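You operate a simulated robot arm through the tools that you are given. There is no shell and no other tool. Be economical: measure what you need, move in short steps, check, and stop when the job is done.

You are at the controls of a simulated two-armed robot. One attempt, no reset.

## Task
Pick up the yellow wedge from the top of the black-legged table with one hand, pass it to the other hand and put it on the shelf under the black-legged table. Set down upright: yellow wedge.

Only the result counts: the job must be done as asked and must still hold three seconds after the hand-in. Knocking over, shifting, dropping, spilling or breaking anything else fails it.

## Robot
Two 6-joint arms with two-finger parallel grippers on one trunk, on a base that drives. Base frame: it is fixed to the floor where the robot stands at the start and does not move with it; the origin is under the middle of the robot, x ahead of it, y to its left, z up; the surface under the hand at the start is at about z = 820. Units: mm, degrees, N and s.
The left shoulder is at the start at [-96, 177, 781], the right one opposite. With the tool pointing down near the work surface each hand reaches from about 100 to 700 mm from the robot's upright axis, wherever it stands, measured 20 degrees to its own side. Places, roughly: shelf under the black-legged table [600, 0, 300]. Payload 1.57 kg a hand.
The tool frame of a hand sits at the grasp point between the pads (the TCP): z along the fingers, y along the line on which they close. The tips reach 30 mm beyond it. Largest opening 80 mm; finger width 17, thickness 12; the body of the gripper, 40 by 82 mm, starts 80 mm behind the TCP.
Orientation is that of the tool frame in the base frame, as a unit quaternion [w, x, y, z]. With the fingers straight down and closing along the base's y, the tool's x points along the base's -x, its y along +y and its z along -z.

## Interface
- The arms move only by the tool arm_command. It takes "left_rows", "right_rows" or both (then of equal length, played together; a hand with none holds still); each is text: rows parted by semicolons, each of 7 numbers parted by spaces: the shift along the tool's x, y, z in mm, then the turn, a rotation vector about the tool's x, y, z in degrees, then the closure, from 0 (fully open) to 1 (shut). In form: x y z ax ay az grip; .... A call has 1 to 20 rows; each row is the pose to reach, as a shift and turn from the pose commanded when the call began, along the tool's axes at that moment. A row lasts 0.2 s, in which the tool goes at most 50 mm and 8.6 degrees; a call with a longer step from one row to the next is refused whole, and so is a gripper value outside its range. Where a pose cannot be reached the arm comes as near as it can. A force on the tool above 40 N (or 10 N above the force at the start of the call, whichever is more), or a blocked arm, ends the call early, and 0.2 s more pass. Each finger travels about 72 mm/s and halts on what it meets, pressing with about 38 N; the grip force reading is that of the motor and also rises with nothing between the fingers. The clock runs only during rows and for 0.2 s after the last one: add rows that repeat a pose to give the fingers time. It gives the time, the measured TCP pose, the force on the tool (base axes), the opening and the grip force at its end, in the units of the frame above (readings bear some noise), with the torque about the TCP (base axes, N m) and any sound that the robot's microphone picked up.
- Cameras (640 x 400 px; columns grow to the right, rows downward): "scene" is now at [38.8, -8.4, 1500.9]; the picture's right is [-0.10, -0.99, 0.00], its down [-0.77, 0.08, -0.64] and it looks along [0.63, -0.07, -0.77] (base axes); focal length 281 px, centre (320, 200). "left" rides on the left gripper at [72, 6, -122] in its tool frame; the picture's right is [-0.09, 1.00, 0.00], its down [-0.84, -0.08, -0.54] and it looks along [-0.54, -0.05, 0.84] (tool axes); focal length 238 px, centre (320, 200). "right" rides on the right gripper at [72, -7, -122] in its tool frame; the picture's right is [0.09, 1.00, 0.00], its down [-0.84, 0.08, -0.54] and it looks along [-0.54, 0.05, 0.84] (tool axes); focal length 238 px, centre (320, 200). There is no depth. A picture from a camera that has moved, and an enlarged one, comes with that camera's place and axes in the base frame and with its lens.
- get_image(camera): a new picture of that camera. It takes no simulated time.
- raise_lower(by): slides the trunk up (or, below 0, down) by that many mm; the arms and the scene camera ride with it, the base frame stays. It gives what a move gives, with no picture.
- base_move(legs): drives the robot by 1 to 6 legs, each [ahead, left, turn to the left] in mm, mm and degrees, along the robot's own axes; the way and the turn of a leg run together, so that a leg with both is an arc; at most 1500 mm and 180 degrees a leg. The arms and the cameras ride along, it lands a little off, and it stops where it bumps. It gives what a move gives.
- aim_head(pan, tilt): turns the head with the scene camera to pan (to the left, within 143 degrees either way) and tilt (down, from -29 to 69), counted from straight ahead of the robot. It gives what a move gives.
- inspect(camera, box): a new picture of the part [left, top, right, bottom] of that camera's present view, enlarged. It takes no simulated time.
- hand_in(): hands the job in; it is judged then, once.

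Go step by step. Nothing tells you exact positions but the pictures and the camera data: compare them with the known pose of the tool, close in by small moves and look again before you grip or let go. The budget is 120 turns and 108 pictures, counting those below and the enlarged ones. Unless the task says otherwise, let go and move clear before handing in, and close with one line.

The tools are called after "Request:" by a JSON object that holds its "method" and its "body". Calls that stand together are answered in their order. arm_command: Moves the arms, as the interface text tells. Its arguments: {"type":"object","properties":{"left_rows":{"type":"string"},"right_rows":{"type":"string"}},"required":[]} The other tools are called the same way: raise_lower (by) slides the trunk up or down; base_move (legs) drives the base; aim_head (pan, tilt) turns the head that bears the scene camera; get_image (camera) takes a picture; inspect (camera, box) takes an enlarged picture of a part of a camera's view; hand_in () hands the job in.

At the start:

```text
time: 0.0
left_tool_pos: [338.1, 280.7, 1048.0]
left_tool_rot: [0.0, 0.0, 1.0, 0.0]
left_ft_force: [-0.1, 1.5, -0.3]
left_wrist_torque: [0.01, -0.03, 0.0]
left_finger_gap: 80.0
left_gripper_force: 0.0
right_tool_pos: [498.1, -63.7, 1091.5]
right_tool_rot: [0.0, -0.001, 1.0, 0.0]
right_ft_force: [-0.5, 0.0, 0.3]
right_wrist_torque: [-0.01, 0.0, 0.03]
right_finger_gap: 80.0
right_gripper_force: 0.1
trunk travel left (down, up): [-225.0, 103.0]
robot x, y, heading: [-0.3, 1.7, -0.1]
head pan, tilt: [-6.0, 50.4]
```

scene: 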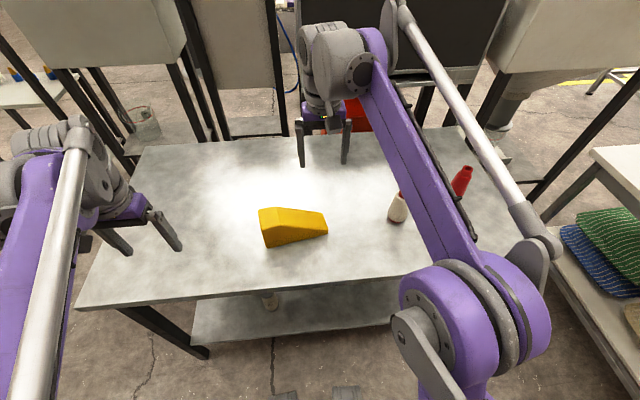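
right: 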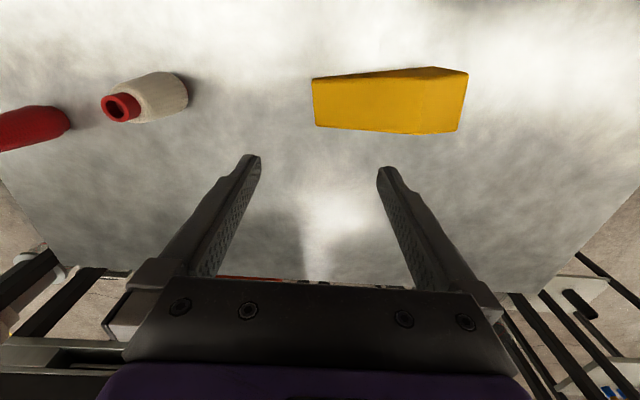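
left: 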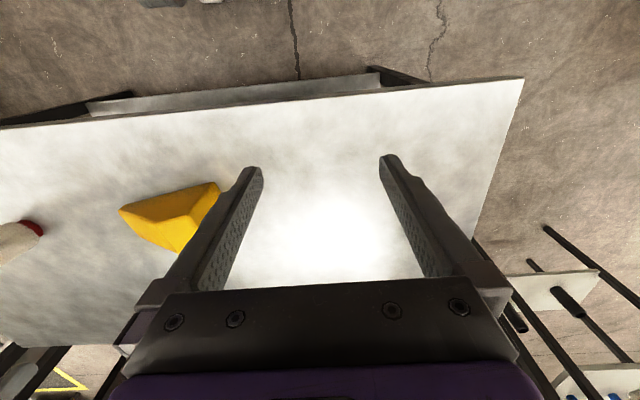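

I see the yellow wedge lying in the middle of the table, roughly at x 450, y 0, with its thick end to the left. I'll enlarge it to measure it and look at the shelf.

Request:
{"method": "inspect", "body": {"camera": "scene", "box": [230, 180, 358, 260]}}

Request:
{"method": "inspect", "body": {"camera": "right", "box": [280, 40, 504, 180]}}

Request:
{"method": "inspect", "body": {"camera": "scene", "box": [160, 260, 480, 400]}}

```text
5.00 times, centred on (294, 220) of scene
camera zoom: at [38.8, -8.4, 1500.9], right [-0.1, -0.99, 0.0], down [-0.77, 0.08, -0.64], along [0.63, -0.07, -0.77], focal length 1405 px, centre (450, 100)
```

zoom: 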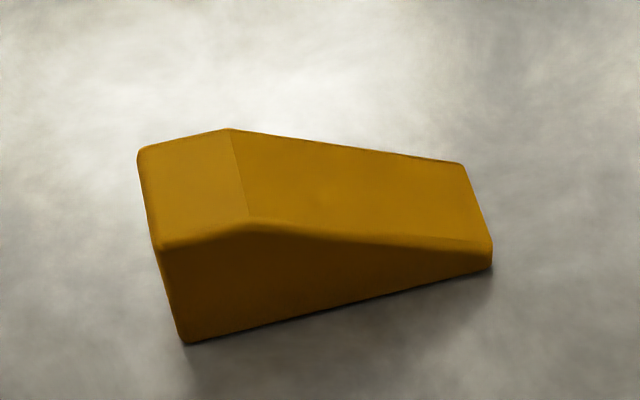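

```text
2.86 times, centred on (392, 110) of right
camera zoom: at [426.9, -70.6, 1213.0], right [-0.09, 1.0, 0.0], down [0.84, 0.08, 0.54], along [0.54, 0.05, -0.84], focal length 681 px, centre (114, 457)
```

zoom: 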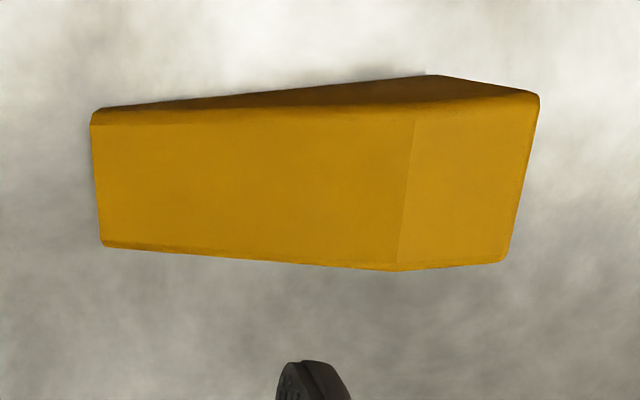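

```text
2.00 times, centred on (320, 330) of scene
camera zoom: at [38.8, -8.4, 1500.9], right [-0.1, -0.99, 0.0], down [-0.77, 0.08, -0.64], along [0.63, -0.07, -0.77], focal length 562 px, centre (320, -60)
```

zoom: 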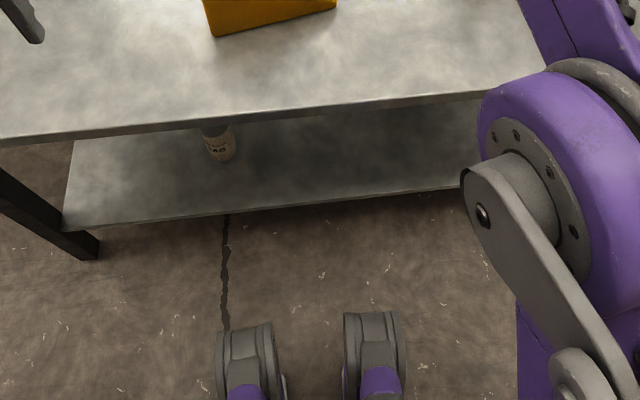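

The wedge is about 177 x 60 mm, 97 mm high at the left end and 22 mm at the right, and lies along y with a 10° yaw. I'll turn the right hand so it closes across the 60 mm width and bring it above the thinner half, around (484, 5).

Request:
{"method": "arm_command", "body": {"right_rows": "2 7 6 0 0 8 0; 3 14 12 0 0 16 0; 5 21 18 0 0 24 0; 6 28 24 0 0 32 0; 8 35 30 0 0 40 0; 9 42 36 0 0 48 0; 10 49 42 0 0 56 0; 12 56 48 0 0 64 0; 13 63 54 0 0 72 0; 14 69 60 0 0 80 0; 14 69 60 0 0 80 0"}}

Request:
{"method": "get_image", "body": {"camera": "right"}}

Request:
{"method": "get_image", "body": {"camera": "scene"}}

```text
time: 2.4
left_tool_pos: [336.6, 280.0, 1048.3]
left_tool_rot: [0.0, 0.001, 1.0, -0.001]
left_ft_force: [-0.1, 0.1, 0.0]
left_wrist_torque: [0.01, 0.01, -0.02]
left_finger_gap: 80.0
left_gripper_force: 0.0
right_tool_pos: [485.0, 7.2, 1030.8]
right_tool_rot: [0.0, 0.643, 0.766, 0.0]
right_ft_force: [-0.2, 0.3, -0.6]
right_wrist_torque: [0.02, -0.01, 0.0]
right_finger_gap: 79.9
right_gripper_force: 0.1
trunk travel left (down, up): [-225.0, 103.0]
robot x, y, heading: [2.1, 1.3, 0.1]
head pan, tilt: [-6.0, 50.4]
```

```text
101 pictures are left
camera right: at [465.6, 75.9, 1152.1], right [0.97, 0.26, 0.0], down [0.22, -0.81, 0.54], along [0.14, -0.52, -0.84], focal length 238 px, centre (320, 200)
```

right: 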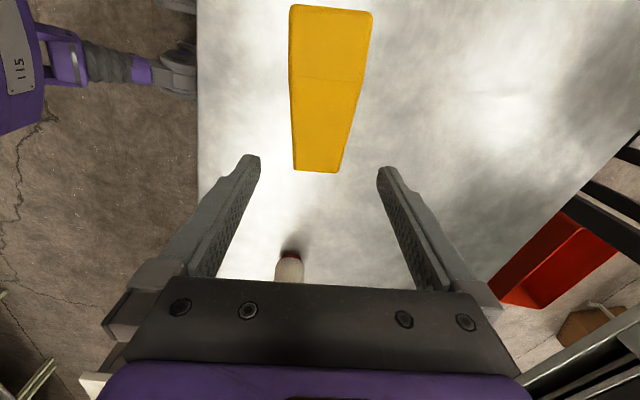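

```text
100 pictures are left
camera scene: at [38.8, -8.5, 1500.9], right [-0.1, -0.99, 0.0], down [-0.77, 0.08, -0.64], along [0.63, -0.07, -0.77], focal length 281 px, centre (320, 200)
```

scene: 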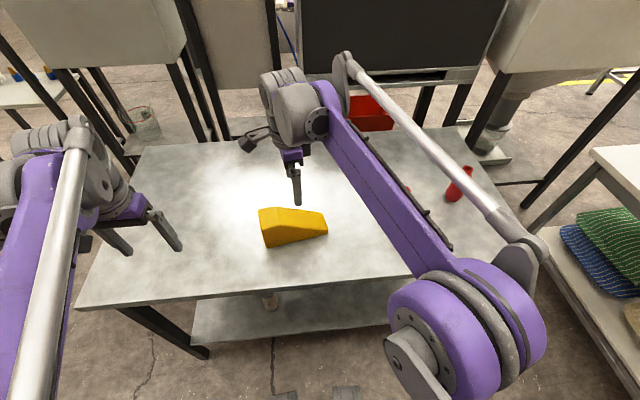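

Both cameras agree: the wedge axis passes under the TCP with a yaw of about -80°. I'll come down to just above the slope and check the finger clearance.

Request:
{"method": "arm_command", "body": {"right_rows": "0 0 40 0 0 0 0; 0 0 80 0 0 0 0; 0 0 105 0 0 0 0; 0 0 105 0 0 0 0"}}

Request:
{"method": "get_image", "body": {"camera": "right"}}

Request:
{"method": "inspect", "body": {"camera": "scene", "box": [200, 120, 400, 260]}}

```text
time: 3.4
left_tool_pos: [337.0, 280.4, 1048.7]
left_tool_rot: [0.001, 0.0, 1.0, 0.0]
left_ft_force: [0.3, 0.2, 0.9]
left_wrist_torque: [0.0, 0.02, -0.02]
left_finger_gap: 80.2
left_gripper_force: 0.0
right_tool_pos: [484.4, 4.6, 927.5]
right_tool_rot: [0.0, 0.643, 0.766, 0.0]
right_ft_force: [0.1, -0.4, -0.2]
right_wrist_torque: [0.01, -0.01, -0.03]
right_finger_gap: 80.0
right_gripper_force: 0.1
trunk travel left (down, up): [-225.0, 103.0]
robot x, y, heading: [-0.4, -2.6, 0.2]
head pan, tilt: [-6.0, 50.4]
```

```text
99 pictures are left
camera right: at [465.7, 73.9, 1048.6], right [0.96, 0.26, 0.0], down [0.22, -0.81, 0.54], along [0.14, -0.52, -0.84], focal length 238 px, centre (320, 200)
```

right: 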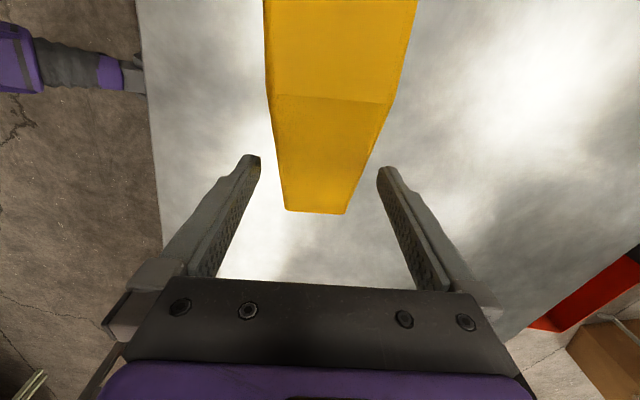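

```text
2.86 times, centred on (300, 190) of scene
camera zoom: at [38.7, -8.5, 1500.9], right [-0.1, -0.99, 0.0], down [-0.77, 0.08, -0.64], along [0.63, -0.07, -0.77], focal length 803 px, centre (377, 229)
```

zoom: 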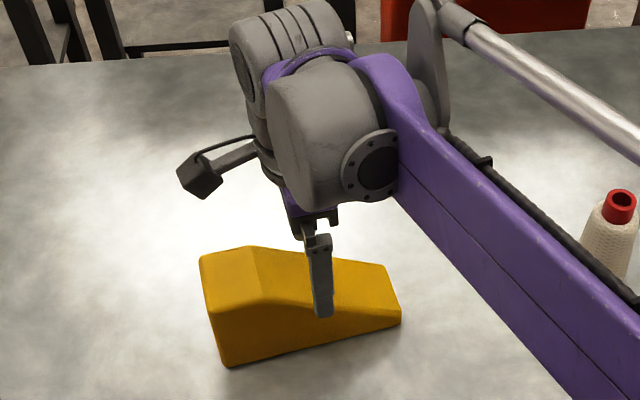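

The wedge is centred between the fingers. I'll go down to TCP z ≈ 860 and close.

Request:
{"method": "arm_command", "body": {"right_rows": "0 0 25 0 0 0 0; 0 0 50 0 0 0 0; 0 0 67 0 0 0 0; 0 0 67 0 0 0 0; 0 0 67 0 0 0 0.5; 0 0 67 0 0 0 1; 0 0 67 0 0 0 1; 0 0 67 0 0 0 1"}}

Request:
{"method": "inspect", "body": {"camera": "scene", "box": [200, 120, 400, 260]}}

```text
time: 5.2
left_tool_pos: [336.3, 280.5, 1047.1]
left_tool_rot: [0.0, 0.0, 1.0, 0.0]
left_ft_force: [-0.4, -0.2, -0.5]
left_wrist_torque: [-0.01, -0.02, 0.01]
left_finger_gap: 79.9
left_gripper_force: 0.0
right_tool_pos: [484.5, 4.4, 859.1]
right_tool_rot: [0.0, 0.643, 0.766, 0.0]
right_ft_force: [6.2, -0.4, 1.4]
right_wrist_torque: [-0.2, -0.09, 0.06]
right_finger_gap: 67.8
right_gripper_force: 38.0
trunk travel left (down, up): [-225.0, 103.0]
robot x, y, heading: [-4.4, 1.2, -0.2]
head pan, tilt: [-6.0, 50.4]
```

```text
2.86 times, centred on (300, 190) of scene
camera zoom: at [39.4, -8.5, 1500.8], right [-0.1, -0.99, 0.0], down [-0.77, 0.08, -0.64], along [0.63, -0.07, -0.77], focal length 803 px, centre (377, 229)
```

zoom: 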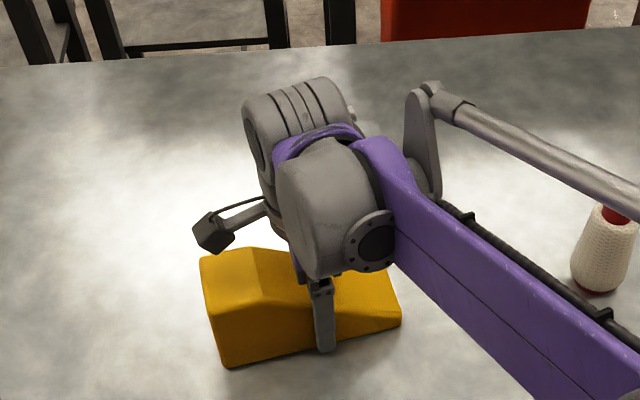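

Gripped at a 68 mm gap. Next I lift straight up.

Request:
{"method": "arm_command", "body": {"right_rows": "0 0 -15 0 0 0 1; 0 0 -40 0 0 0 1; 0 0 -80 0 0 0 1; 0 0 -120 0 0 0 1; 0 0 -160 0 0 0 1; 0 0 -200 0 0 0 1; 0 0 -240 0 0 0 1; 0 0 -240 0 0 0 1"}}

Request:
{"method": "get_image", "body": {"camera": "scene"}}

Request:
{"method": "get_image", "body": {"camera": "right"}}

```text
time: 7.0
left_tool_pos: [337.6, 281.1, 1047.3]
left_tool_rot: [-0.001, 0.0, 1.0, 0.0]
left_ft_force: [-0.2, -0.4, 0.0]
left_wrist_torque: [-0.01, 0.01, 0.0]
left_finger_gap: 80.0
left_gripper_force: 0.1
right_tool_pos: [484.9, 4.9, 1099.4]
right_tool_rot: [0.001, 0.643, 0.766, 0.001]
right_ft_force: [0.9, 0.1, -4.6]
right_wrist_torque: [-0.14, -0.02, 0.0]
right_finger_gap: 68.0
right_gripper_force: 38.2
trunk travel left (down, up): [-225.0, 103.0]
robot x, y, heading: [-1.3, -2.8, -0.3]
head pan, tilt: [-6.0, 50.4]
```

```text
96 pictures are left
camera scene: at [39.2, -8.5, 1500.8], right [-0.1, -0.99, 0.0], down [-0.77, 0.08, -0.64], along [0.63, -0.07, -0.77], focal length 281 px, centre (320, 200)
```

scene: 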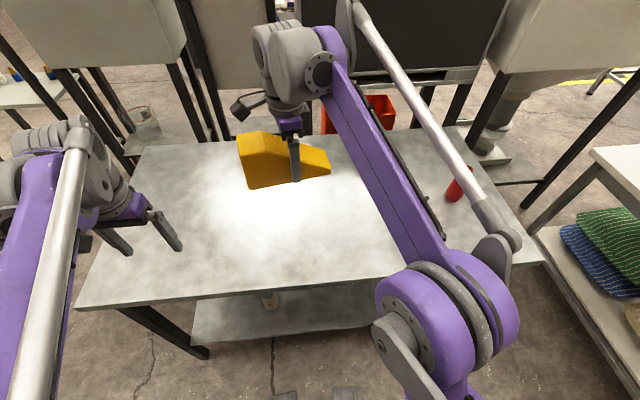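

```text
95 pictures are left
camera right: at [466.8, 73.9, 1220.5], right [0.96, 0.26, 0.0], down [0.22, -0.81, 0.54], along [0.14, -0.52, -0.84], focal length 238 px, centre (320, 200)
```

right: 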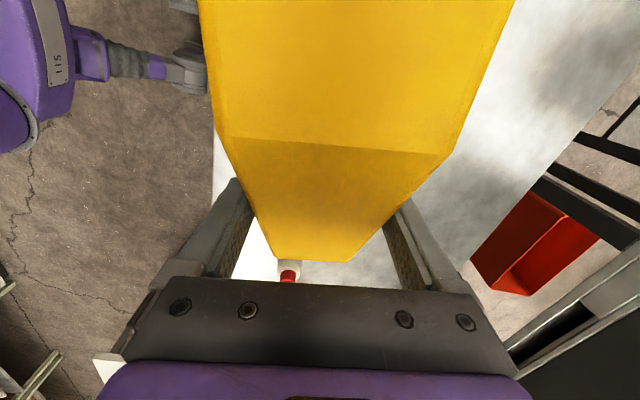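

The wedge is held level, weighing about 0.46 kg. I'll turn it so the thick end faces the robot, and meanwhile pitch the left hand to point 30° below forward.

Request:
{"method": "arm_command", "body": {"right_rows": "1.5 6 0 0 0 -8 1; 3 12 0 0 0 -16 1; 4.5 18 0 0 0 -24 1; 6 24 0 0 0 -32 1; 7.5 30 0 0 0 -40 1; 9 36 0 0 0 -48 1; 10.5 42 0 0 0 -56 1; 12 48 0 0 0 -64 1; 13.5 54 0 0 0 -72 1; 15 58.5 0 0 0 -80 1; 15 58.5 0 0 0 -80 1", "left_rows": "0 0 -15 0 -6 0 0; 0 0 -30 0 -12 0 0; 5 0 -45 0 -18 0 0; 10 0 -60 0 -24 0 0; 15 0 -75 0 -30 0 0; 20 0 -90 0 -36 0 0; 20 0 -100 0 -42 0 0; 20 0 -110 0 -48 0 0; 20 0 -122 0 -54 0 0; 20 0 -122 0 -60 0 0; 20 0 -122 0 -60 0 0"}}

Request:
{"method": "get_image", "body": {"camera": "scene"}}

Request:
{"method": "get_image", "body": {"camera": "left"}}

Request:
{"method": "get_image", "body": {"camera": "right"}}

```text
time: 9.4
left_tool_pos: [320.3, 281.3, 1170.3]
left_tool_rot: [0.501, 0.0, 0.866, 0.0]
left_ft_force: [-0.3, 0.9, 0.4]
left_wrist_torque: [-0.01, 0.03, -0.02]
left_finger_gap: 79.9
left_gripper_force: 0.1
right_tool_pos: [531.2, 29.7, 1090.0]
right_tool_rot: [0.0, 0.01, 1.0, 0.0]
right_ft_force: [0.7, 0.1, -4.5]
right_wrist_torque: [0.0, -0.11, -0.01]
right_finger_gap: 67.9
right_gripper_force: 38.2
right hand out of reach, approached as far as the arm can: row 9, 10, 11
trunk travel left (down, up): [-225.0, 103.0]
robot x, y, heading: [-2.1, 0.7, 0.1]
head pan, tilt: [-6.0, 50.4]
```

```text
94 pictures are left
camera scene: at [41.9, -7.5, 1500.8], right [-0.11, -0.99, 0.0], down [-0.77, 0.08, -0.64], along [0.63, -0.07, -0.77], focal length 281 px, centre (320, 200)
```

scene: 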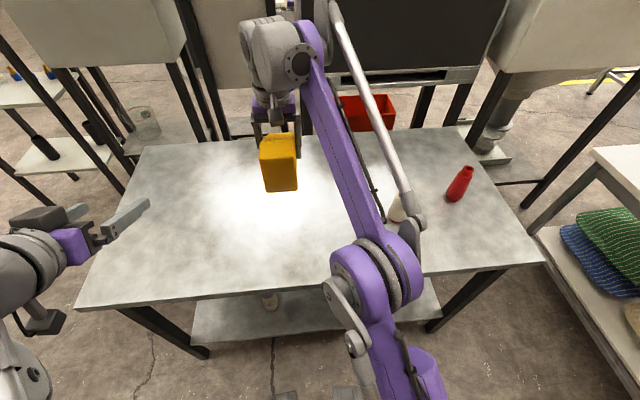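

```text
93 pictures are left
camera left: at [179.0, 288.0, 1168.5], right [0.05, 1.0, 0.08], down [-0.05, -0.08, 1.0], along [1.0, -0.05, 0.05], focal length 238 px, centre (320, 200)
```

left: 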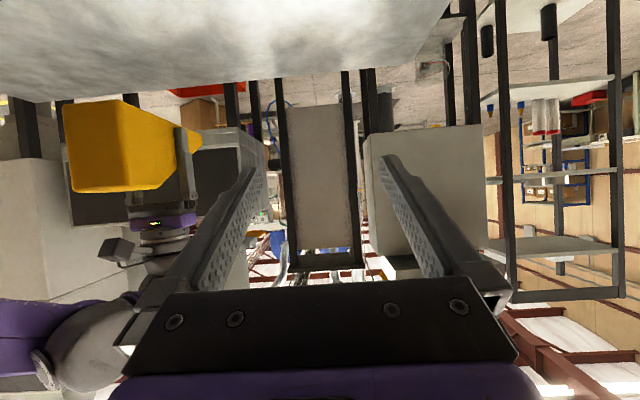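

```text
92 pictures are left
camera right: at [461.0, 23.8, 1211.7], right [-0.07, 1.0, 0.0], down [0.84, 0.06, 0.54], along [0.54, 0.04, -0.84], focal length 238 px, centre (320, 200)
```

right: 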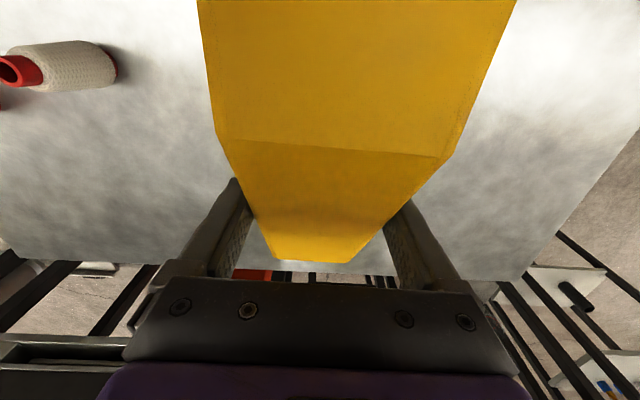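

The right arm sits at its reach limit, and its forearm would crowd a straight approach by the left. So I'll turn the wedge so its thick end points diagonally to the front-left, and bring the left hand in along that diagonal.

Request:
{"method": "arm_command", "body": {"right_rows": "10 0 0 0 0 7 1; 20 -2 1 0 0 14 1; 30 -4 2 0 0 21 1; 40 -6 3 0 0 28 1; 45 -8 4 0 0 35 1; 50 -10 5 0 0 42 1; 50 -10 5 0 0 50 1; 50 -10 5 0 0 50 1", "left_rows": "-4 -14 4 6.06 0 3.5 0; -8 -28 8 12.1 0 7 0; -12 -42 12 18.2 0 10.5 0; -16 -56 16 24.2 0 14 0; -20 -70 20 30.3 0 17.5 0; -24 -85 23 36.4 0 21 0; -30 -104 26 43.3 0 25 0; -30 -104 26 43.3 0 25 0"}}

Request:
{"method": "get_image", "body": {"camera": "scene"}}

Request:
{"method": "get_image", "body": {"camera": "left"}}

```text
time: 11.2
left_tool_pos: [354.1, 176.5, 1182.3]
left_tool_rot: [0.454, 0.366, 0.784, -0.211]
left_ft_force: [-0.3, -0.7, -0.9]
left_wrist_torque: [0.0, -0.01, 0.03]
left_finger_gap: 79.9
left_gripper_force: 0.0
right_tool_pos: [479.0, 15.6, 1087.3]
right_tool_rot: [0.0, 0.423, 0.906, 0.0]
right_ft_force: [-1.1, 0.0, -4.5]
right_wrist_torque: [-0.09, -0.1, 0.03]
right_finger_gap: 67.8
right_gripper_force: 38.0
trunk travel left (down, up): [-225.0, 103.0]
robot x, y, heading: [-2.5, -1.0, 0.1]
head pan, tilt: [-6.0, 50.4]
```

```text
91 pictures are left
camera scene: at [38.6, -8.6, 1500.8], right [-0.1, -0.99, 0.0], down [-0.77, 0.08, -0.64], along [0.63, -0.07, -0.77], focal length 281 px, centre (320, 200)
```

scene: 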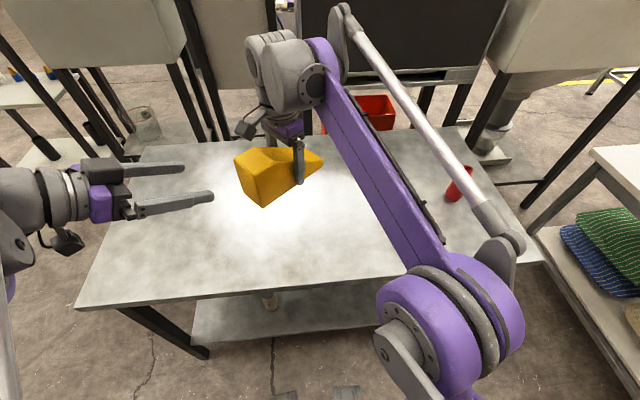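

```text
90 pictures are left
camera left: at [268.0, 289.3, 1181.5], right [0.79, 0.6, 0.08], down [-0.09, -0.01, 1.0], along [0.6, -0.8, 0.05], focal length 238 px, centre (320, 200)
```

left: 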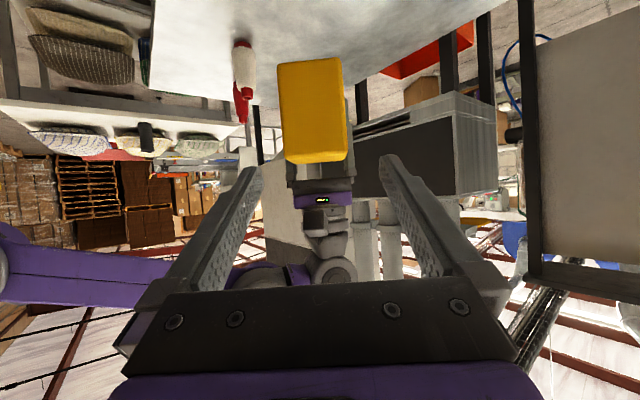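

The estimates from the right pose and the left camera agree to within a millimetre or two: I need about -7.6 mm sideways and 161 mm forward. I'll go 90 mm first and check.

Request:
{"method": "arm_command", "body": {"left_rows": "3 -4 20 0 0 0 0; 5.4 -7.6 50 0 0 0 0; 5.4 -7.6 75 0 0 0 0; 5.4 -7.6 90 0 0 0 0; 5.4 -7.6 90 0 0 0 0"}}

Request:
{"method": "get_image", "body": {"camera": "left"}}

Request:
{"method": "inspect", "body": {"camera": "scene", "box": [140, 80, 380, 240]}}

```text
time: 12.4
left_tool_pos: [398.1, 113.7, 1131.3]
left_tool_rot: [0.453, 0.365, 0.785, -0.211]
left_ft_force: [-0.5, -0.5, 0.1]
left_wrist_torque: [0.02, 0.0, -0.01]
left_finger_gap: 80.1
left_gripper_force: 0.2
right_tool_pos: [479.4, 16.0, 1087.1]
right_tool_rot: [-0.001, 0.423, 0.906, 0.0]
right_ft_force: [0.2, -0.6, -5.2]
right_wrist_torque: [-0.09, -0.07, -0.01]
right_finger_gap: 68.0
right_gripper_force: 38.2
trunk travel left (down, up): [-225.0, 103.0]
robot x, y, heading: [-1.7, -0.6, 0.3]
head pan, tilt: [-6.0, 50.4]
```

```text
89 pictures are left
camera left: at [311.8, 227.1, 1131.6], right [0.79, 0.6, 0.08], down [-0.09, -0.01, 1.0], along [0.6, -0.8, 0.05], focal length 238 px, centre (320, 200)
```

left: 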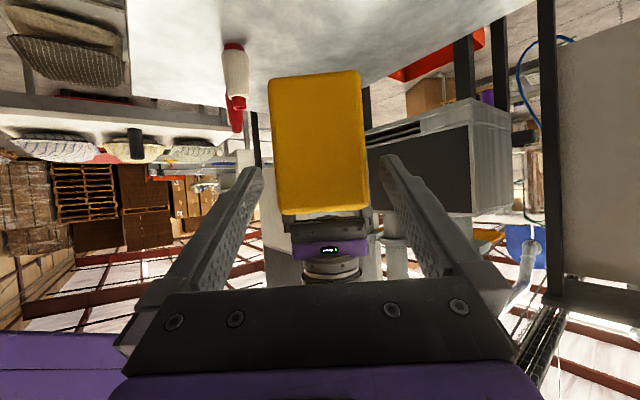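

```text
2.50 times, centred on (260, 160) of scene
camera zoom: at [39.1, -8.4, 1500.8], right [-0.1, -0.99, 0.0], down [-0.77, 0.08, -0.64], along [0.63, -0.07, -0.77], focal length 703 px, centre (470, 300)
```

zoom: 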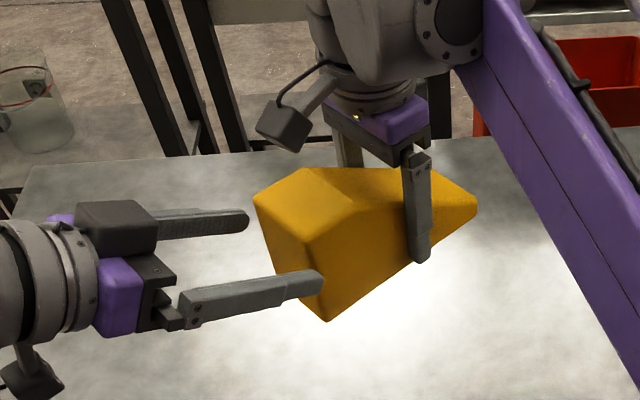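

The wedge is centred between the left fingers. I'll advance in smaller steps and keep an eye on the right hand's camera.

Request:
{"method": "arm_command", "body": {"left_rows": "0 0 15 0 0 0 0; 0 0 30 0 0 0 0; 0 0 40 0 0 0 0; 0 0 40 0 0 0 0"}}

Request:
{"method": "get_image", "body": {"camera": "left"}}

Request:
{"method": "inspect", "body": {"camera": "scene", "box": [140, 80, 380, 240]}}

Request:
{"method": "get_image", "body": {"camera": "right"}}

```text
time: 13.4
left_tool_pos: [419.8, 86.8, 1113.2]
left_tool_rot: [0.452, 0.366, 0.785, -0.211]
left_ft_force: [0.3, -1.0, 0.2]
left_wrist_torque: [0.01, 0.02, 0.01]
left_finger_gap: 79.8
left_gripper_force: 0.1
right_tool_pos: [480.3, 17.9, 1087.4]
right_tool_rot: [0.0, 0.423, 0.906, 0.0]
right_ft_force: [0.4, 0.3, -5.3]
right_wrist_torque: [-0.12, -0.09, 0.0]
right_finger_gap: 67.7
right_gripper_force: 38.2
trunk travel left (down, up): [-225.0, 103.0]
robot x, y, heading: [-1.3, -2.1, -0.3]
head pan, tilt: [-6.0, 50.4]
```

```text
87 pictures are left
camera left: at [333.6, 199.7, 1112.0], right [0.79, 0.6, 0.08], down [-0.09, -0.01, 1.0], along [0.6, -0.8, 0.05], focal length 238 px, centre (320, 200)
```

left: 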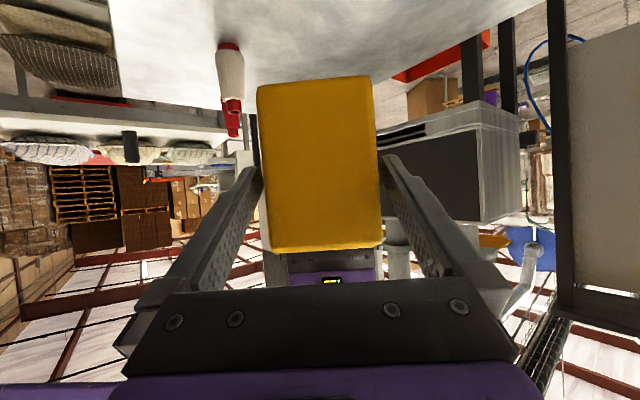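

```text
2.50 times, centred on (260, 160) of scene
camera zoom: at [39.1, -8.4, 1500.8], right [-0.1, -0.99, 0.0], down [-0.77, 0.08, -0.64], along [0.63, -0.07, -0.77], focal length 703 px, centre (470, 300)
```

zoom: 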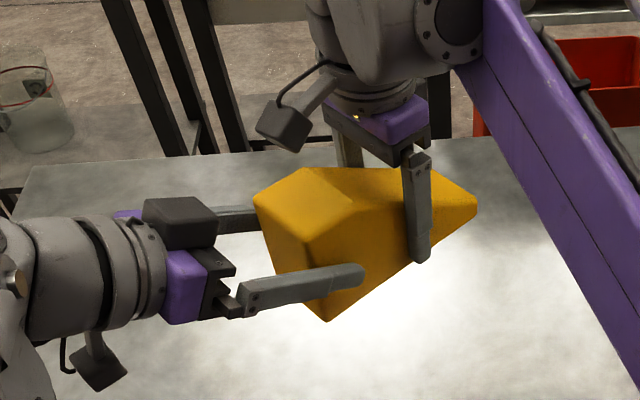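

```text
85 pictures are left
camera right: at [429.4, 66.7, 1209.4], right [0.7, 0.71, 0.0], down [0.6, -0.59, 0.54], along [0.39, -0.38, -0.84], focal length 238 px, centre (320, 200)
```

right: 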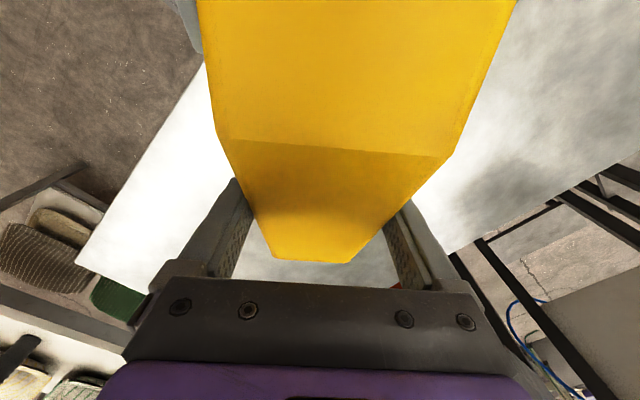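

The fingertips now straddle the thick end with room on both sides. I'll go 22 mm further and close the left hand while the right still holds.

Request:
{"method": "arm_command", "body": {"left_rows": "0 0 11 0 0 0 0; 0 0 22 0 0 0 0; 0 0 22 0 0 0 0; 0 0 22 0 0 0 0.5; 0 0 22 0 0 0 1; 0 0 22 0 0 0 1; 0 0 22 0 0 0 1"}}

Request:
{"method": "inspect", "body": {"camera": "scene", "box": [140, 80, 380, 240]}}

Request:
{"method": "get_image", "body": {"camera": "left"}}

```text
time: 15.0
left_tool_pos: [433.4, 74.1, 1103.4]
left_tool_rot: [0.453, 0.366, 0.785, -0.211]
left_ft_force: [0.2, 0.0, 0.5]
left_wrist_torque: [0.11, 0.1, 0.14]
left_finger_gap: 67.7
left_gripper_force: 37.7
right_tool_pos: [479.3, 16.3, 1087.5]
right_tool_rot: [0.0, 0.423, 0.906, 0.0]
right_ft_force: [0.5, 0.3, -2.1]
right_wrist_torque: [-0.08, 0.0, -0.12]
right_finger_gap: 67.6
right_gripper_force: 37.9
trunk travel left (down, up): [-225.0, 103.0]
robot x, y, heading: [-2.1, -0.2, -0.1]
head pan, tilt: [-6.0, 50.4]
```

```text
2.50 times, centred on (260, 160) of scene
camera zoom: at [39.2, -8.4, 1500.8], right [-0.1, -0.99, 0.0], down [-0.77, 0.08, -0.64], along [0.63, -0.07, -0.77], focal length 703 px, centre (470, 300)
```

zoom: 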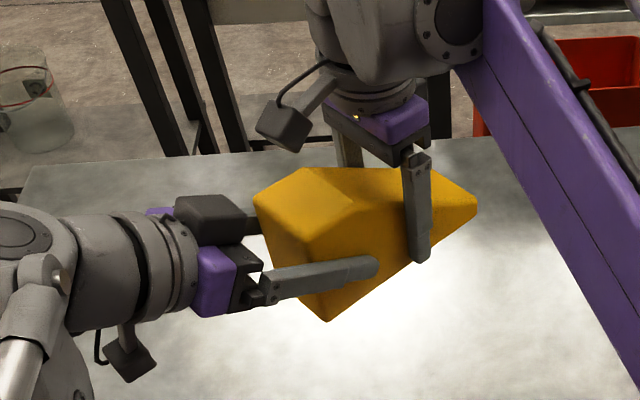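

```text
83 pictures are left
camera left: at [346.3, 185.9, 1101.2], right [0.79, 0.6, 0.08], down [-0.09, -0.01, 1.0], along [0.6, -0.8, 0.05], focal length 238 px, centre (320, 200)
```

left: 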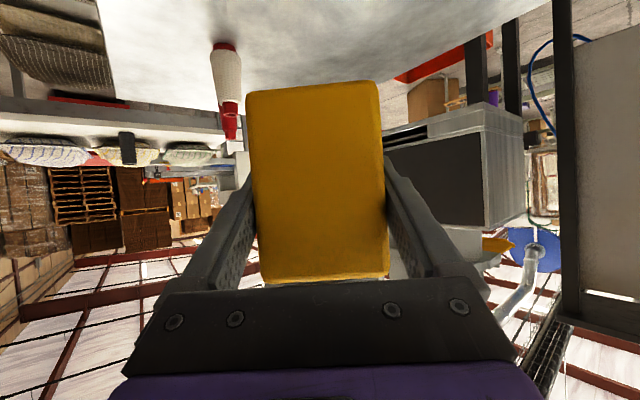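

Both hands now hold it at a 67.7 mm gap. I'll open the right hand and withdraw it upward.

Request:
{"method": "arm_command", "body": {"right_rows": "0 0 0 0 0 0 0.5; 0 0 0 0 0 0 0; 0 0 0 0 0 0 0; 0 0 -30 0 0 0 0; 0 0 -70 0 0 0 0; 0 0 -110 0 0 0 0; 0 0 -140 0 0 0 0; 0 0 -140 0 0 0 0"}}

Request:
{"method": "get_image", "body": {"camera": "scene"}}

Request:
{"method": "get_image", "body": {"camera": "left"}}

```text
time: 16.8
left_tool_pos: [433.4, 74.2, 1101.2]
left_tool_rot: [0.454, 0.367, 0.784, -0.212]
left_ft_force: [0.8, -0.1, -0.5]
left_wrist_torque: [0.21, 0.13, -0.01]
left_finger_gap: 67.8
left_gripper_force: 37.8
right_tool_pos: [446.5, 3.2, 1189.4]
right_tool_rot: [0.0, 0.422, 0.906, 0.0]
right_ft_force: [0.2, 0.4, 0.6]
right_wrist_torque: [-0.02, -0.01, -0.01]
right_finger_gap: 79.8
right_gripper_force: 0.1
right hand out of reach, approached as far as the arm can: row 5, 6, 7, 8
trunk travel left (down, up): [-225.0, 103.0]
robot x, y, heading: [0.6, 3.2, 0.0]
head pan, tilt: [-6.0, 50.4]
```

```text
82 pictures are left
camera scene: at [40.2, -8.1, 1500.8], right [-0.1, -0.99, 0.0], down [-0.77, 0.08, -0.64], along [0.63, -0.07, -0.77], focal length 281 px, centre (320, 200)
```

scene: 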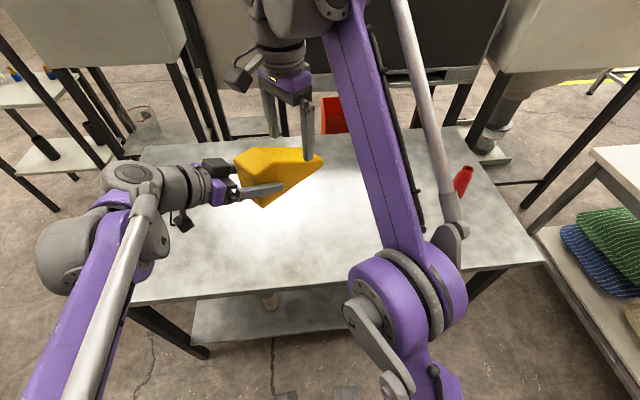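

```text
81 pictures are left
camera left: at [347.1, 186.2, 1101.0], right [0.79, 0.6, 0.08], down [-0.09, -0.01, 1.0], along [0.6, -0.8, 0.05], focal length 238 px, centre (320, 200)
```

left: 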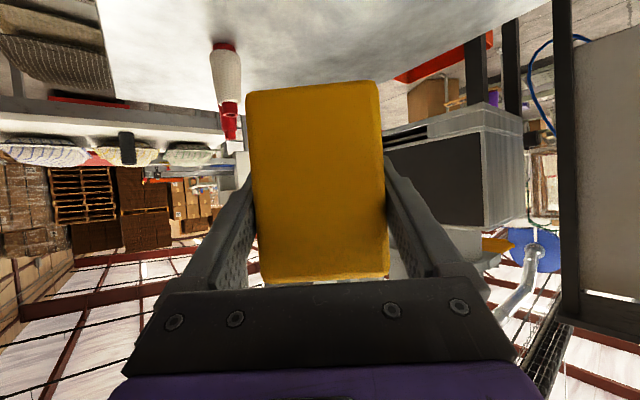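

The left hand holds the wedge steadily on its own. Now I move the right arm out of the way to its own side.

Request:
{"method": "arm_command", "body": {"right_rows": "-6 -42 0 0 0 -5 0; -12 -84 0 0 0 -10 0; -18 -126 7 0 0 -15 0; -24 -168 17 0 0 -20 0; -30 -210 27 0 0 -25 0; -36 -252 37 0 0 -30 0; -42 -294 47 0 0 -35 0; -48 -336 57 0 0 -40 0; -54 -378 67 0 0 -45 0; -63 -417 77 0 0 -50 0; -63 -417 77 0 0 -50 0"}}

Request:
{"method": "get_image", "body": {"camera": "scene"}}

```text
time: 19.2
left_tool_pos: [432.0, 73.6, 1102.3]
left_tool_rot: [0.453, 0.366, 0.785, -0.211]
left_ft_force: [-0.4, 0.2, 0.8]
left_wrist_torque: [0.12, 0.14, 0.0]
left_finger_gap: 67.9
left_gripper_force: 38.1
right_tool_pos: [167.7, -311.8, 1114.6]
right_tool_rot: [0.0, 0.001, 1.0, 0.0]
right_ft_force: [0.9, -0.5, 0.2]
right_wrist_torque: [0.02, 0.01, 0.01]
right_finger_gap: 80.2
right_gripper_force: 0.0
trunk travel left (down, up): [-225.0, 103.0]
robot x, y, heading: [-2.1, 0.8, -0.0]
head pan, tilt: [-6.0, 50.4]
```

```text
80 pictures are left
camera scene: at [39.1, -8.3, 1500.8], right [-0.1, -0.99, 0.0], down [-0.77, 0.08, -0.64], along [0.63, -0.07, -0.77], focal length 281 px, centre (320, 200)
```

scene: 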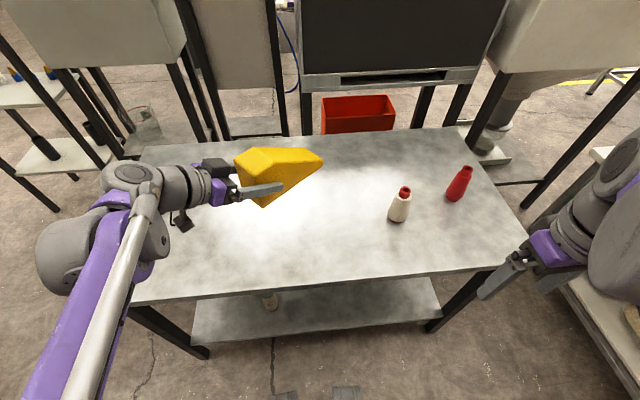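

Right hand is clear. Before backing off from the table, I'll look behind the robot for obstacles.

Request:
{"method": "aim_head", "body": {"pan": 143, "tilt": 40}}

Request:
{"method": "get_image", "body": {"camera": "scene"}}

Request:
{"method": "aim_head", "body": {"pan": -143, "tilt": 40}}

Request:
{"method": "get_image", "body": {"camera": "scene"}}

```text
time: 21.5
left_tool_pos: [432.4, 72.4, 1102.4]
left_tool_rot: [0.452, 0.366, 0.785, -0.211]
left_ft_force: [-0.1, -0.6, -0.4]
left_wrist_torque: [0.19, 0.15, -0.03]
left_finger_gap: 68.0
left_gripper_force: 38.1
right_tool_pos: [168.3, -310.9, 1114.5]
right_tool_rot: [0.0, 0.0, 1.0, -0.001]
right_ft_force: [0.4, -0.4, 0.3]
right_wrist_torque: [-0.01, 0.0, -0.03]
right_finger_gap: 80.0
right_gripper_force: 0.1
trunk travel left (down, up): [-225.0, 103.0]
robot x, y, heading: [-1.3, -5.6, -0.0]
head pan, tilt: [143.0, 40.0]
```

```text
79 pictures are left
camera scene: at [-104.9, 50.8, 1515.6], right [0.6, 0.8, 0.0], down [0.51, -0.39, -0.77], along [-0.61, 0.46, -0.64], focal length 281 px, centre (320, 200)
```

scene: 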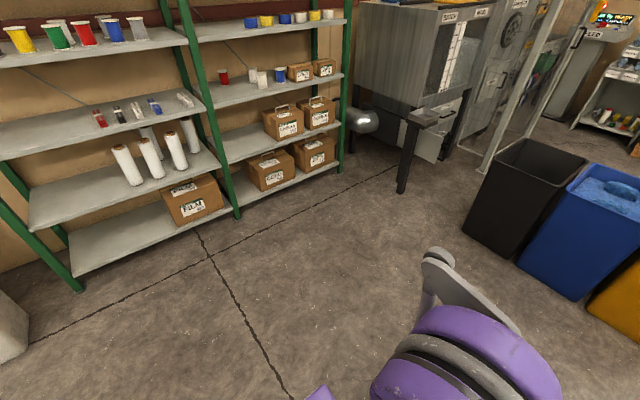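

```text
time: 25.5
left_tool_pos: [431.5, 73.8, 1101.9]
left_tool_rot: [0.452, 0.367, 0.785, -0.211]
left_ft_force: [0.7, 0.1, -0.6]
left_wrist_torque: [0.15, 0.11, 0.01]
left_finger_gap: 67.8
left_gripper_force: 38.0
right_tool_pos: [167.5, -310.5, 1114.3]
right_tool_rot: [-0.001, 0.001, 1.0, 0.001]
right_ft_force: [0.1, -0.1, 0.0]
right_wrist_torque: [0.04, 0.05, -0.01]
right_finger_gap: 80.0
right_gripper_force: 0.0
trunk travel left (down, up): [-225.0, 103.0]
robot x, y, heading: [1.3, 1.3, -0.0]
head pan, tilt: [-143.0, 40.0]
```

```text
78 pictures are left
camera scene: at [-104.9, -51.5, 1515.6], right [-0.6, 0.8, 0.0], down [0.51, 0.39, -0.77], along [-0.61, -0.46, -0.64], focal length 281 px, centre (320, 200)
```

scene: 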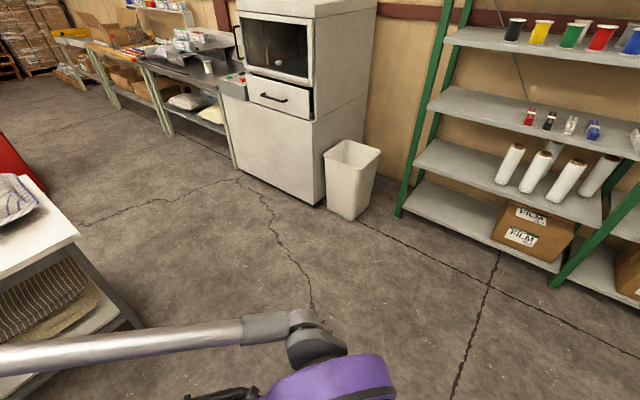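

There's plenty of free floor behind. I'll back up 420 mm and point the head ahead again.

Request:
{"method": "base_move", "body": {"legs": [[-420, 0, 0]]}}

Request:
{"method": "aim_head", "body": {"pan": 0, "tilt": 45}}

Request:
{"method": "get_image", "body": {"camera": "scene"}}

```text
time: 28.1
left_tool_pos: [7.5, 74.6, 1103.3]
left_tool_rot: [0.453, 0.366, 0.785, -0.212]
left_ft_force: [-0.1, -0.4, 0.6]
left_wrist_torque: [0.13, 0.15, -0.01]
left_finger_gap: 67.7
left_gripper_force: 38.3
right_tool_pos: [-256.0, -311.2, 1115.1]
right_tool_rot: [0.0, -0.002, 1.0, 0.0]
right_ft_force: [0.5, 0.2, -0.2]
right_wrist_torque: [0.0, -0.03, -0.01]
right_finger_gap: 80.1
right_gripper_force: 0.1
trunk travel left (down, up): [-225.0, 103.0]
robot x, y, heading: [-425.5, 3.1, 0.4]
head pan, tilt: [-143.0, 40.0]
```

```text
time: 30.3
left_tool_pos: [8.2, 73.2, 1102.3]
left_tool_rot: [0.454, 0.364, 0.786, -0.21]
left_ft_force: [0.3, -0.1, -0.2]
left_wrist_torque: [0.21, 0.13, 0.01]
left_finger_gap: 67.7
left_gripper_force: 38.1
right_tool_pos: [-256.7, -310.4, 1113.4]
right_tool_rot: [0.0, -0.002, 1.0, 0.0]
right_ft_force: [0.7, 0.8, -0.3]
right_wrist_torque: [0.0, 0.04, -0.04]
right_finger_gap: 80.1
right_gripper_force: 0.1
trunk travel left (down, up): [-225.0, 103.0]
robot x, y, heading: [-425.7, -0.9, 0.4]
head pan, tilt: [0.0, 45.0]
```

```text
77 pictures are left
camera scene: at [-380.7, -0.9, 1508.3], right [0.0, -1.0, 0.0], down [-0.71, 0.0, -0.71], along [0.71, 0.0, -0.71], focal length 281 px, centre (320, 200)
```

scene: 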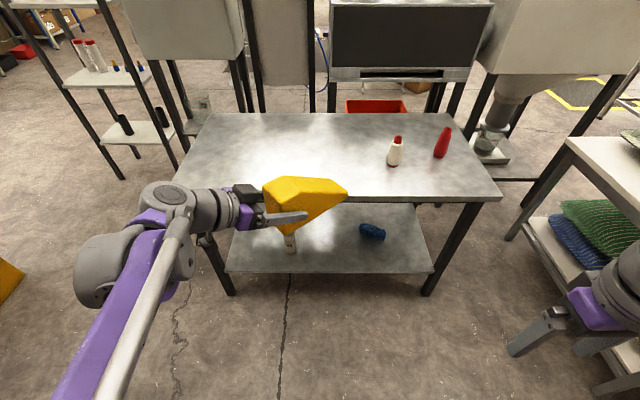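

The shelf holds a can at about (450, 147) and a blue item at (560, -280), so around y ≈ -60 there is free room. I'll straighten the wedge to point ahead, lower the trunk and shift the base to the right.

Request:
{"method": "arm_command", "body": {"left_rows": "3 5.5 -5.7 -6.2 0 -3.6 1; 6.6 11 -11.4 -12.4 0 -7.1 1; 9.9 16.5 -17 -18.6 0 -10.7 1; 13 22 -22.7 -24.7 0 -14.3 1; 16.4 27.6 -28.4 -30.9 0 -17.9 1; 19.7 33 -34 -37.1 0 -21.4 1; 23 38.6 -39.8 -43.3 0 -25 1; 23 38.6 -39.8 -43.3 0 -25 1"}}

Request:
{"method": "raise_lower", "body": {"by": -220}}

Request:
{"method": "base_move", "body": {"legs": [[0, -195, 0]]}}

Request:
{"method": "get_image", "body": {"camera": "scene"}}

Request:
{"method": "get_image", "body": {"camera": "left"}}

```text
time: 32.1
left_tool_pos: [6.9, 133.4, 1102.0]
left_tool_rot: [0.5, -0.002, 0.866, 0.001]
left_ft_force: [0.5, 0.2, 0.1]
left_wrist_torque: [-0.02, 0.25, 0.0]
left_finger_gap: 67.6
left_gripper_force: 37.7
right_tool_pos: [-256.8, -311.5, 1114.7]
right_tool_rot: [0.001, -0.002, 1.0, 0.0]
right_ft_force: [0.5, 0.1, -0.1]
right_wrist_torque: [0.03, -0.02, -0.01]
right_finger_gap: 80.1
right_gripper_force: 0.0
trunk travel left (down, up): [-225.0, 103.0]
robot x, y, heading: [-424.7, -2.8, 0.2]
head pan, tilt: [0.0, 45.0]
```

```text
time: 34.5
left_tool_pos: [7.0, 133.4, 882.9]
left_tool_rot: [0.5, -0.001, 0.866, 0.001]
left_ft_force: [0.8, 0.3, 0.6]
left_wrist_torque: [0.01, 0.19, 0.0]
left_finger_gap: 67.5
left_gripper_force: 37.7
right_tool_pos: [-255.9, -309.8, 894.5]
right_tool_rot: [0.0, -0.002, 1.0, 0.0]
right_ft_force: [-0.2, -0.2, -0.2]
right_wrist_torque: [-0.01, -0.02, -0.01]
right_finger_gap: 80.0
right_gripper_force: 0.0
trunk travel left (down, up): [-5.0, 323.0]
robot x, y, heading: [-428.2, -3.9, 0.1]
head pan, tilt: [0.0, 45.0]
```

```text
time: 36.8
left_tool_pos: [8.4, -60.9, 882.9]
left_tool_rot: [0.5, -0.001, 0.866, 0.001]
left_ft_force: [-0.2, 0.6, 0.2]
left_wrist_torque: [0.03, 0.23, 0.01]
left_finger_gap: 67.9
left_gripper_force: 37.7
right_tool_pos: [-256.6, -506.8, 895.3]
right_tool_rot: [0.0, -0.001, 1.0, -0.001]
right_ft_force: [-0.1, 0.2, -0.2]
right_wrist_torque: [0.01, 0.03, 0.02]
right_finger_gap: 80.1
right_gripper_force: 0.0
trunk travel left (down, up): [-5.0, 323.0]
robot x, y, heading: [-427.7, -197.5, 0.1]
head pan, tilt: [0.0, 45.0]
```

```text
76 pictures are left
camera scene: at [-331.4, -195.5, 1286.0], right [0.0, -1.0, 0.0], down [-0.71, 0.0, -0.71], along [0.71, 0.0, -0.71], focal length 281 px, centre (320, 200)
```

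scene: 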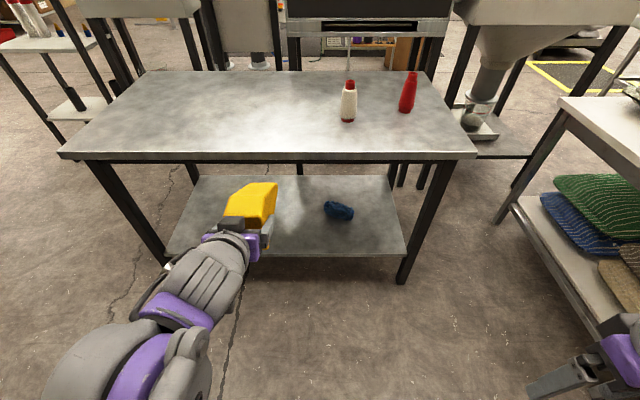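

```text
75 pictures are left
camera left: at [-134.0, -55.1, 881.3], right [0.05, 1.0, 0.08], down [-0.05, -0.08, 1.0], along [1.0, -0.05, 0.05], focal length 238 px, centre (320, 200)
```

left: 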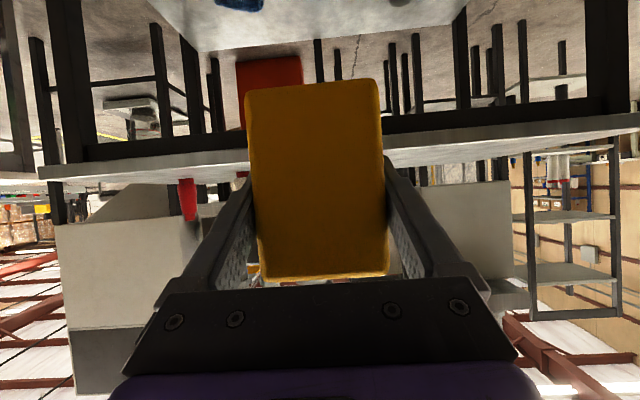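

The wedge points ahead at y ≈ -61 in front of the table. I'll lower the left arm in two stages toward shelf height.

Request:
{"method": "arm_command", "body": {"left_rows": "38.1 0 22 0 0 0 1; 76.2 0 44 0 0 0 1; 114.3 0 66 0 0 0 1; 152.4 0 88 0 0 0 1; 190.5 0 110 0 0 0 1; 228.6 0 132 0 0 0 1; 228.6 0 132 0 0 0 1"}}

Request:
{"method": "get_image", "body": {"camera": "scene"}}

```text
time: 38.4
left_tool_pos: [6.3, -60.9, 617.3]
left_tool_rot: [0.5, 0.0, 0.866, 0.0]
left_ft_force: [0.4, 0.6, 0.6]
left_wrist_torque: [0.0, 0.23, -0.01]
left_finger_gap: 67.9
left_gripper_force: 37.7
right_tool_pos: [-256.4, -505.8, 894.4]
right_tool_rot: [0.0, 0.0, 1.0, -0.001]
right_ft_force: [0.3, -0.4, 0.3]
right_wrist_torque: [0.01, 0.02, 0.01]
right_finger_gap: 79.7
right_gripper_force: 0.1
trunk travel left (down, up): [-5.0, 323.0]
robot x, y, heading: [-421.9, -194.8, 0.2]
head pan, tilt: [0.0, 45.0]
```

```text
74 pictures are left
camera scene: at [-331.7, -195.3, 1286.0], right [0.0, -1.0, 0.0], down [-0.71, 0.0, -0.71], along [0.71, 0.0, -0.71], focal length 281 px, centre (320, 200)
```

scene: 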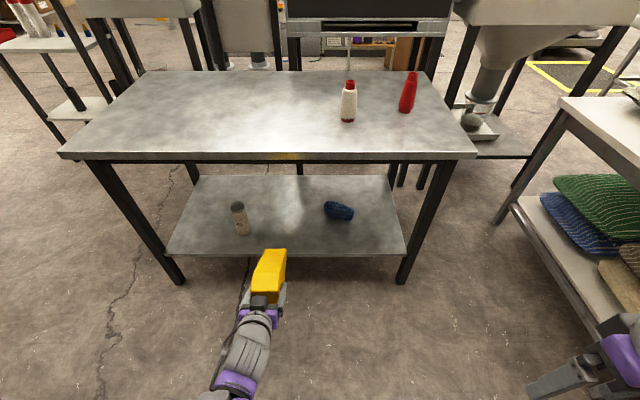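

That's working, and the can and blue item are both visible. I'll continue down to z ≈ 405.

Request:
{"method": "arm_command", "body": {"left_rows": "38.1 0 22 0 0 0 1; 76.2 0 44 0 0 0 1; 114.3 0 66 0 0 0 1; 152.4 0 88 0 0 0 1; 183.6 0 106 0 0 0 1; 183.6 0 106 0 0 0 1"}}

Request:
{"method": "get_image", "body": {"camera": "scene"}}

Request:
{"method": "get_image", "body": {"camera": "left"}}

```text
time: 39.8
left_tool_pos: [81.9, -68.7, 464.9]
left_tool_rot: [0.5, -0.001, 0.866, 0.001]
left_ft_force: [0.6, 0.7, -0.2]
left_wrist_torque: [0.0, 0.23, 0.01]
left_finger_gap: 67.9
left_gripper_force: 37.4
left hand out of reach, approached as far as the arm can: row 2, 3, 4, 5, 6
right_tool_pos: [-256.9, -505.5, 893.6]
right_tool_rot: [0.0, -0.001, 1.0, 0.0]
right_ft_force: [0.5, -0.8, 0.5]
right_wrist_torque: [0.02, 0.02, 0.0]
right_finger_gap: 80.0
right_gripper_force: 0.2
trunk travel left (down, up): [-5.0, 323.0]
robot x, y, heading: [-420.2, -195.1, -0.0]
head pan, tilt: [0.0, 45.0]
```

```text
73 pictures are left
camera scene: at [-331.6, -195.3, 1286.0], right [0.0, -1.0, 0.0], down [-0.71, 0.0, -0.71], along [0.71, 0.0, -0.71], focal length 281 px, centre (320, 200)
```

scene: 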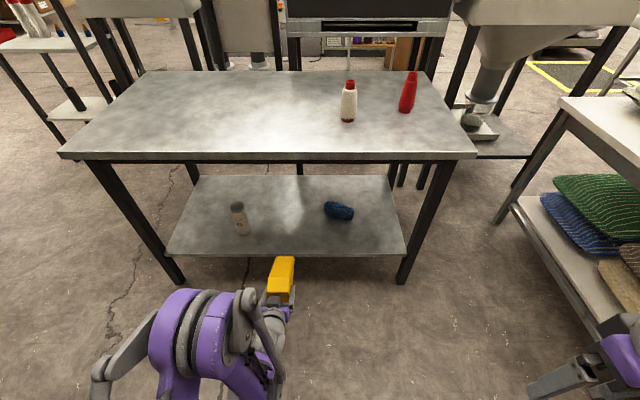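

```text
72 pictures are left
camera left: at [-59.6, -62.6, 463.5], right [0.04, 1.0, 0.08], down [-0.05, -0.08, 1.0], along [1.0, -0.05, 0.05], focal length 238 px, centre (320, 200)
```

left: 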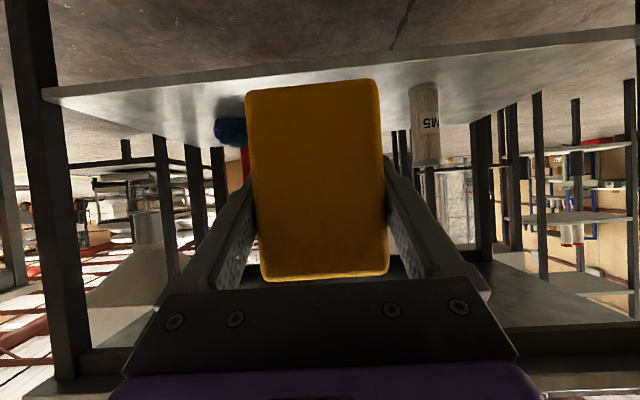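

Straight down was too close in for the arm. I'll back up a little more, then reach further forward to get to z ≈ 405.

Request:
{"method": "base_move", "body": {"legs": [[-100, 0, 0]]}}

Request:
{"method": "arm_command", "body": {"left_rows": "-20 0 35 0 0 0 1; -40 0 70 0 0 0 1; -60 0 105 0 0 0 1; -80 0 139 0 0 0 1; -80 0 139 0 0 0 1; -80 0 139 0 0 0 1"}}

Request:
{"method": "get_image", "body": {"camera": "scene"}}

```text
time: 40.9
left_tool_pos: [-15.9, -69.7, 465.6]
left_tool_rot: [0.499, 0.0, 0.867, 0.001]
left_ft_force: [-1.1, 0.4, -0.1]
left_wrist_torque: [0.04, 0.22, 0.05]
left_finger_gap: 67.7
left_gripper_force: 37.8
right_tool_pos: [-354.8, -504.9, 894.9]
right_tool_rot: [0.0, -0.001, 1.0, 0.0]
right_ft_force: [-0.2, 0.4, -0.6]
right_wrist_torque: [-0.02, -0.01, -0.01]
right_finger_gap: 79.8
right_gripper_force: 0.0
trunk travel left (down, up): [-5.0, 323.0]
robot x, y, heading: [-526.2, -194.5, -0.2]
head pan, tilt: [0.0, 45.0]
```

```text
time: 42.3
left_tool_pos: [144.2, -67.0, 465.5]
left_tool_rot: [0.499, 0.0, 0.866, 0.001]
left_ft_force: [-0.2, -0.6, 0.7]
left_wrist_torque: [0.01, 0.19, -0.03]
left_finger_gap: 67.8
left_gripper_force: 38.7
right_tool_pos: [-354.4, -506.7, 894.8]
right_tool_rot: [0.001, -0.001, 1.0, 0.0]
right_ft_force: [-0.5, 0.8, 0.5]
right_wrist_torque: [-0.01, 0.03, 0.0]
right_finger_gap: 80.1
right_gripper_force: 0.0
trunk travel left (down, up): [-5.0, 323.0]
robot x, y, heading: [-525.7, -193.0, 0.1]
head pan, tilt: [0.0, 45.0]
```

```text
71 pictures are left
camera scene: at [-429.5, -195.4, 1286.0], right [0.0, -1.0, 0.0], down [-0.71, 0.0, -0.71], along [0.71, 0.0, -0.71], focal length 281 px, centre (320, 200)
```

scene: 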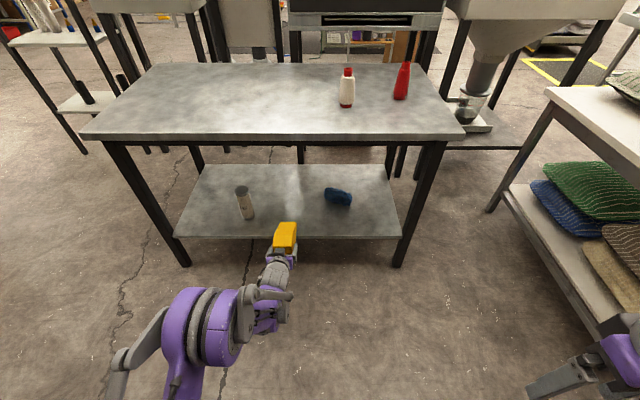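

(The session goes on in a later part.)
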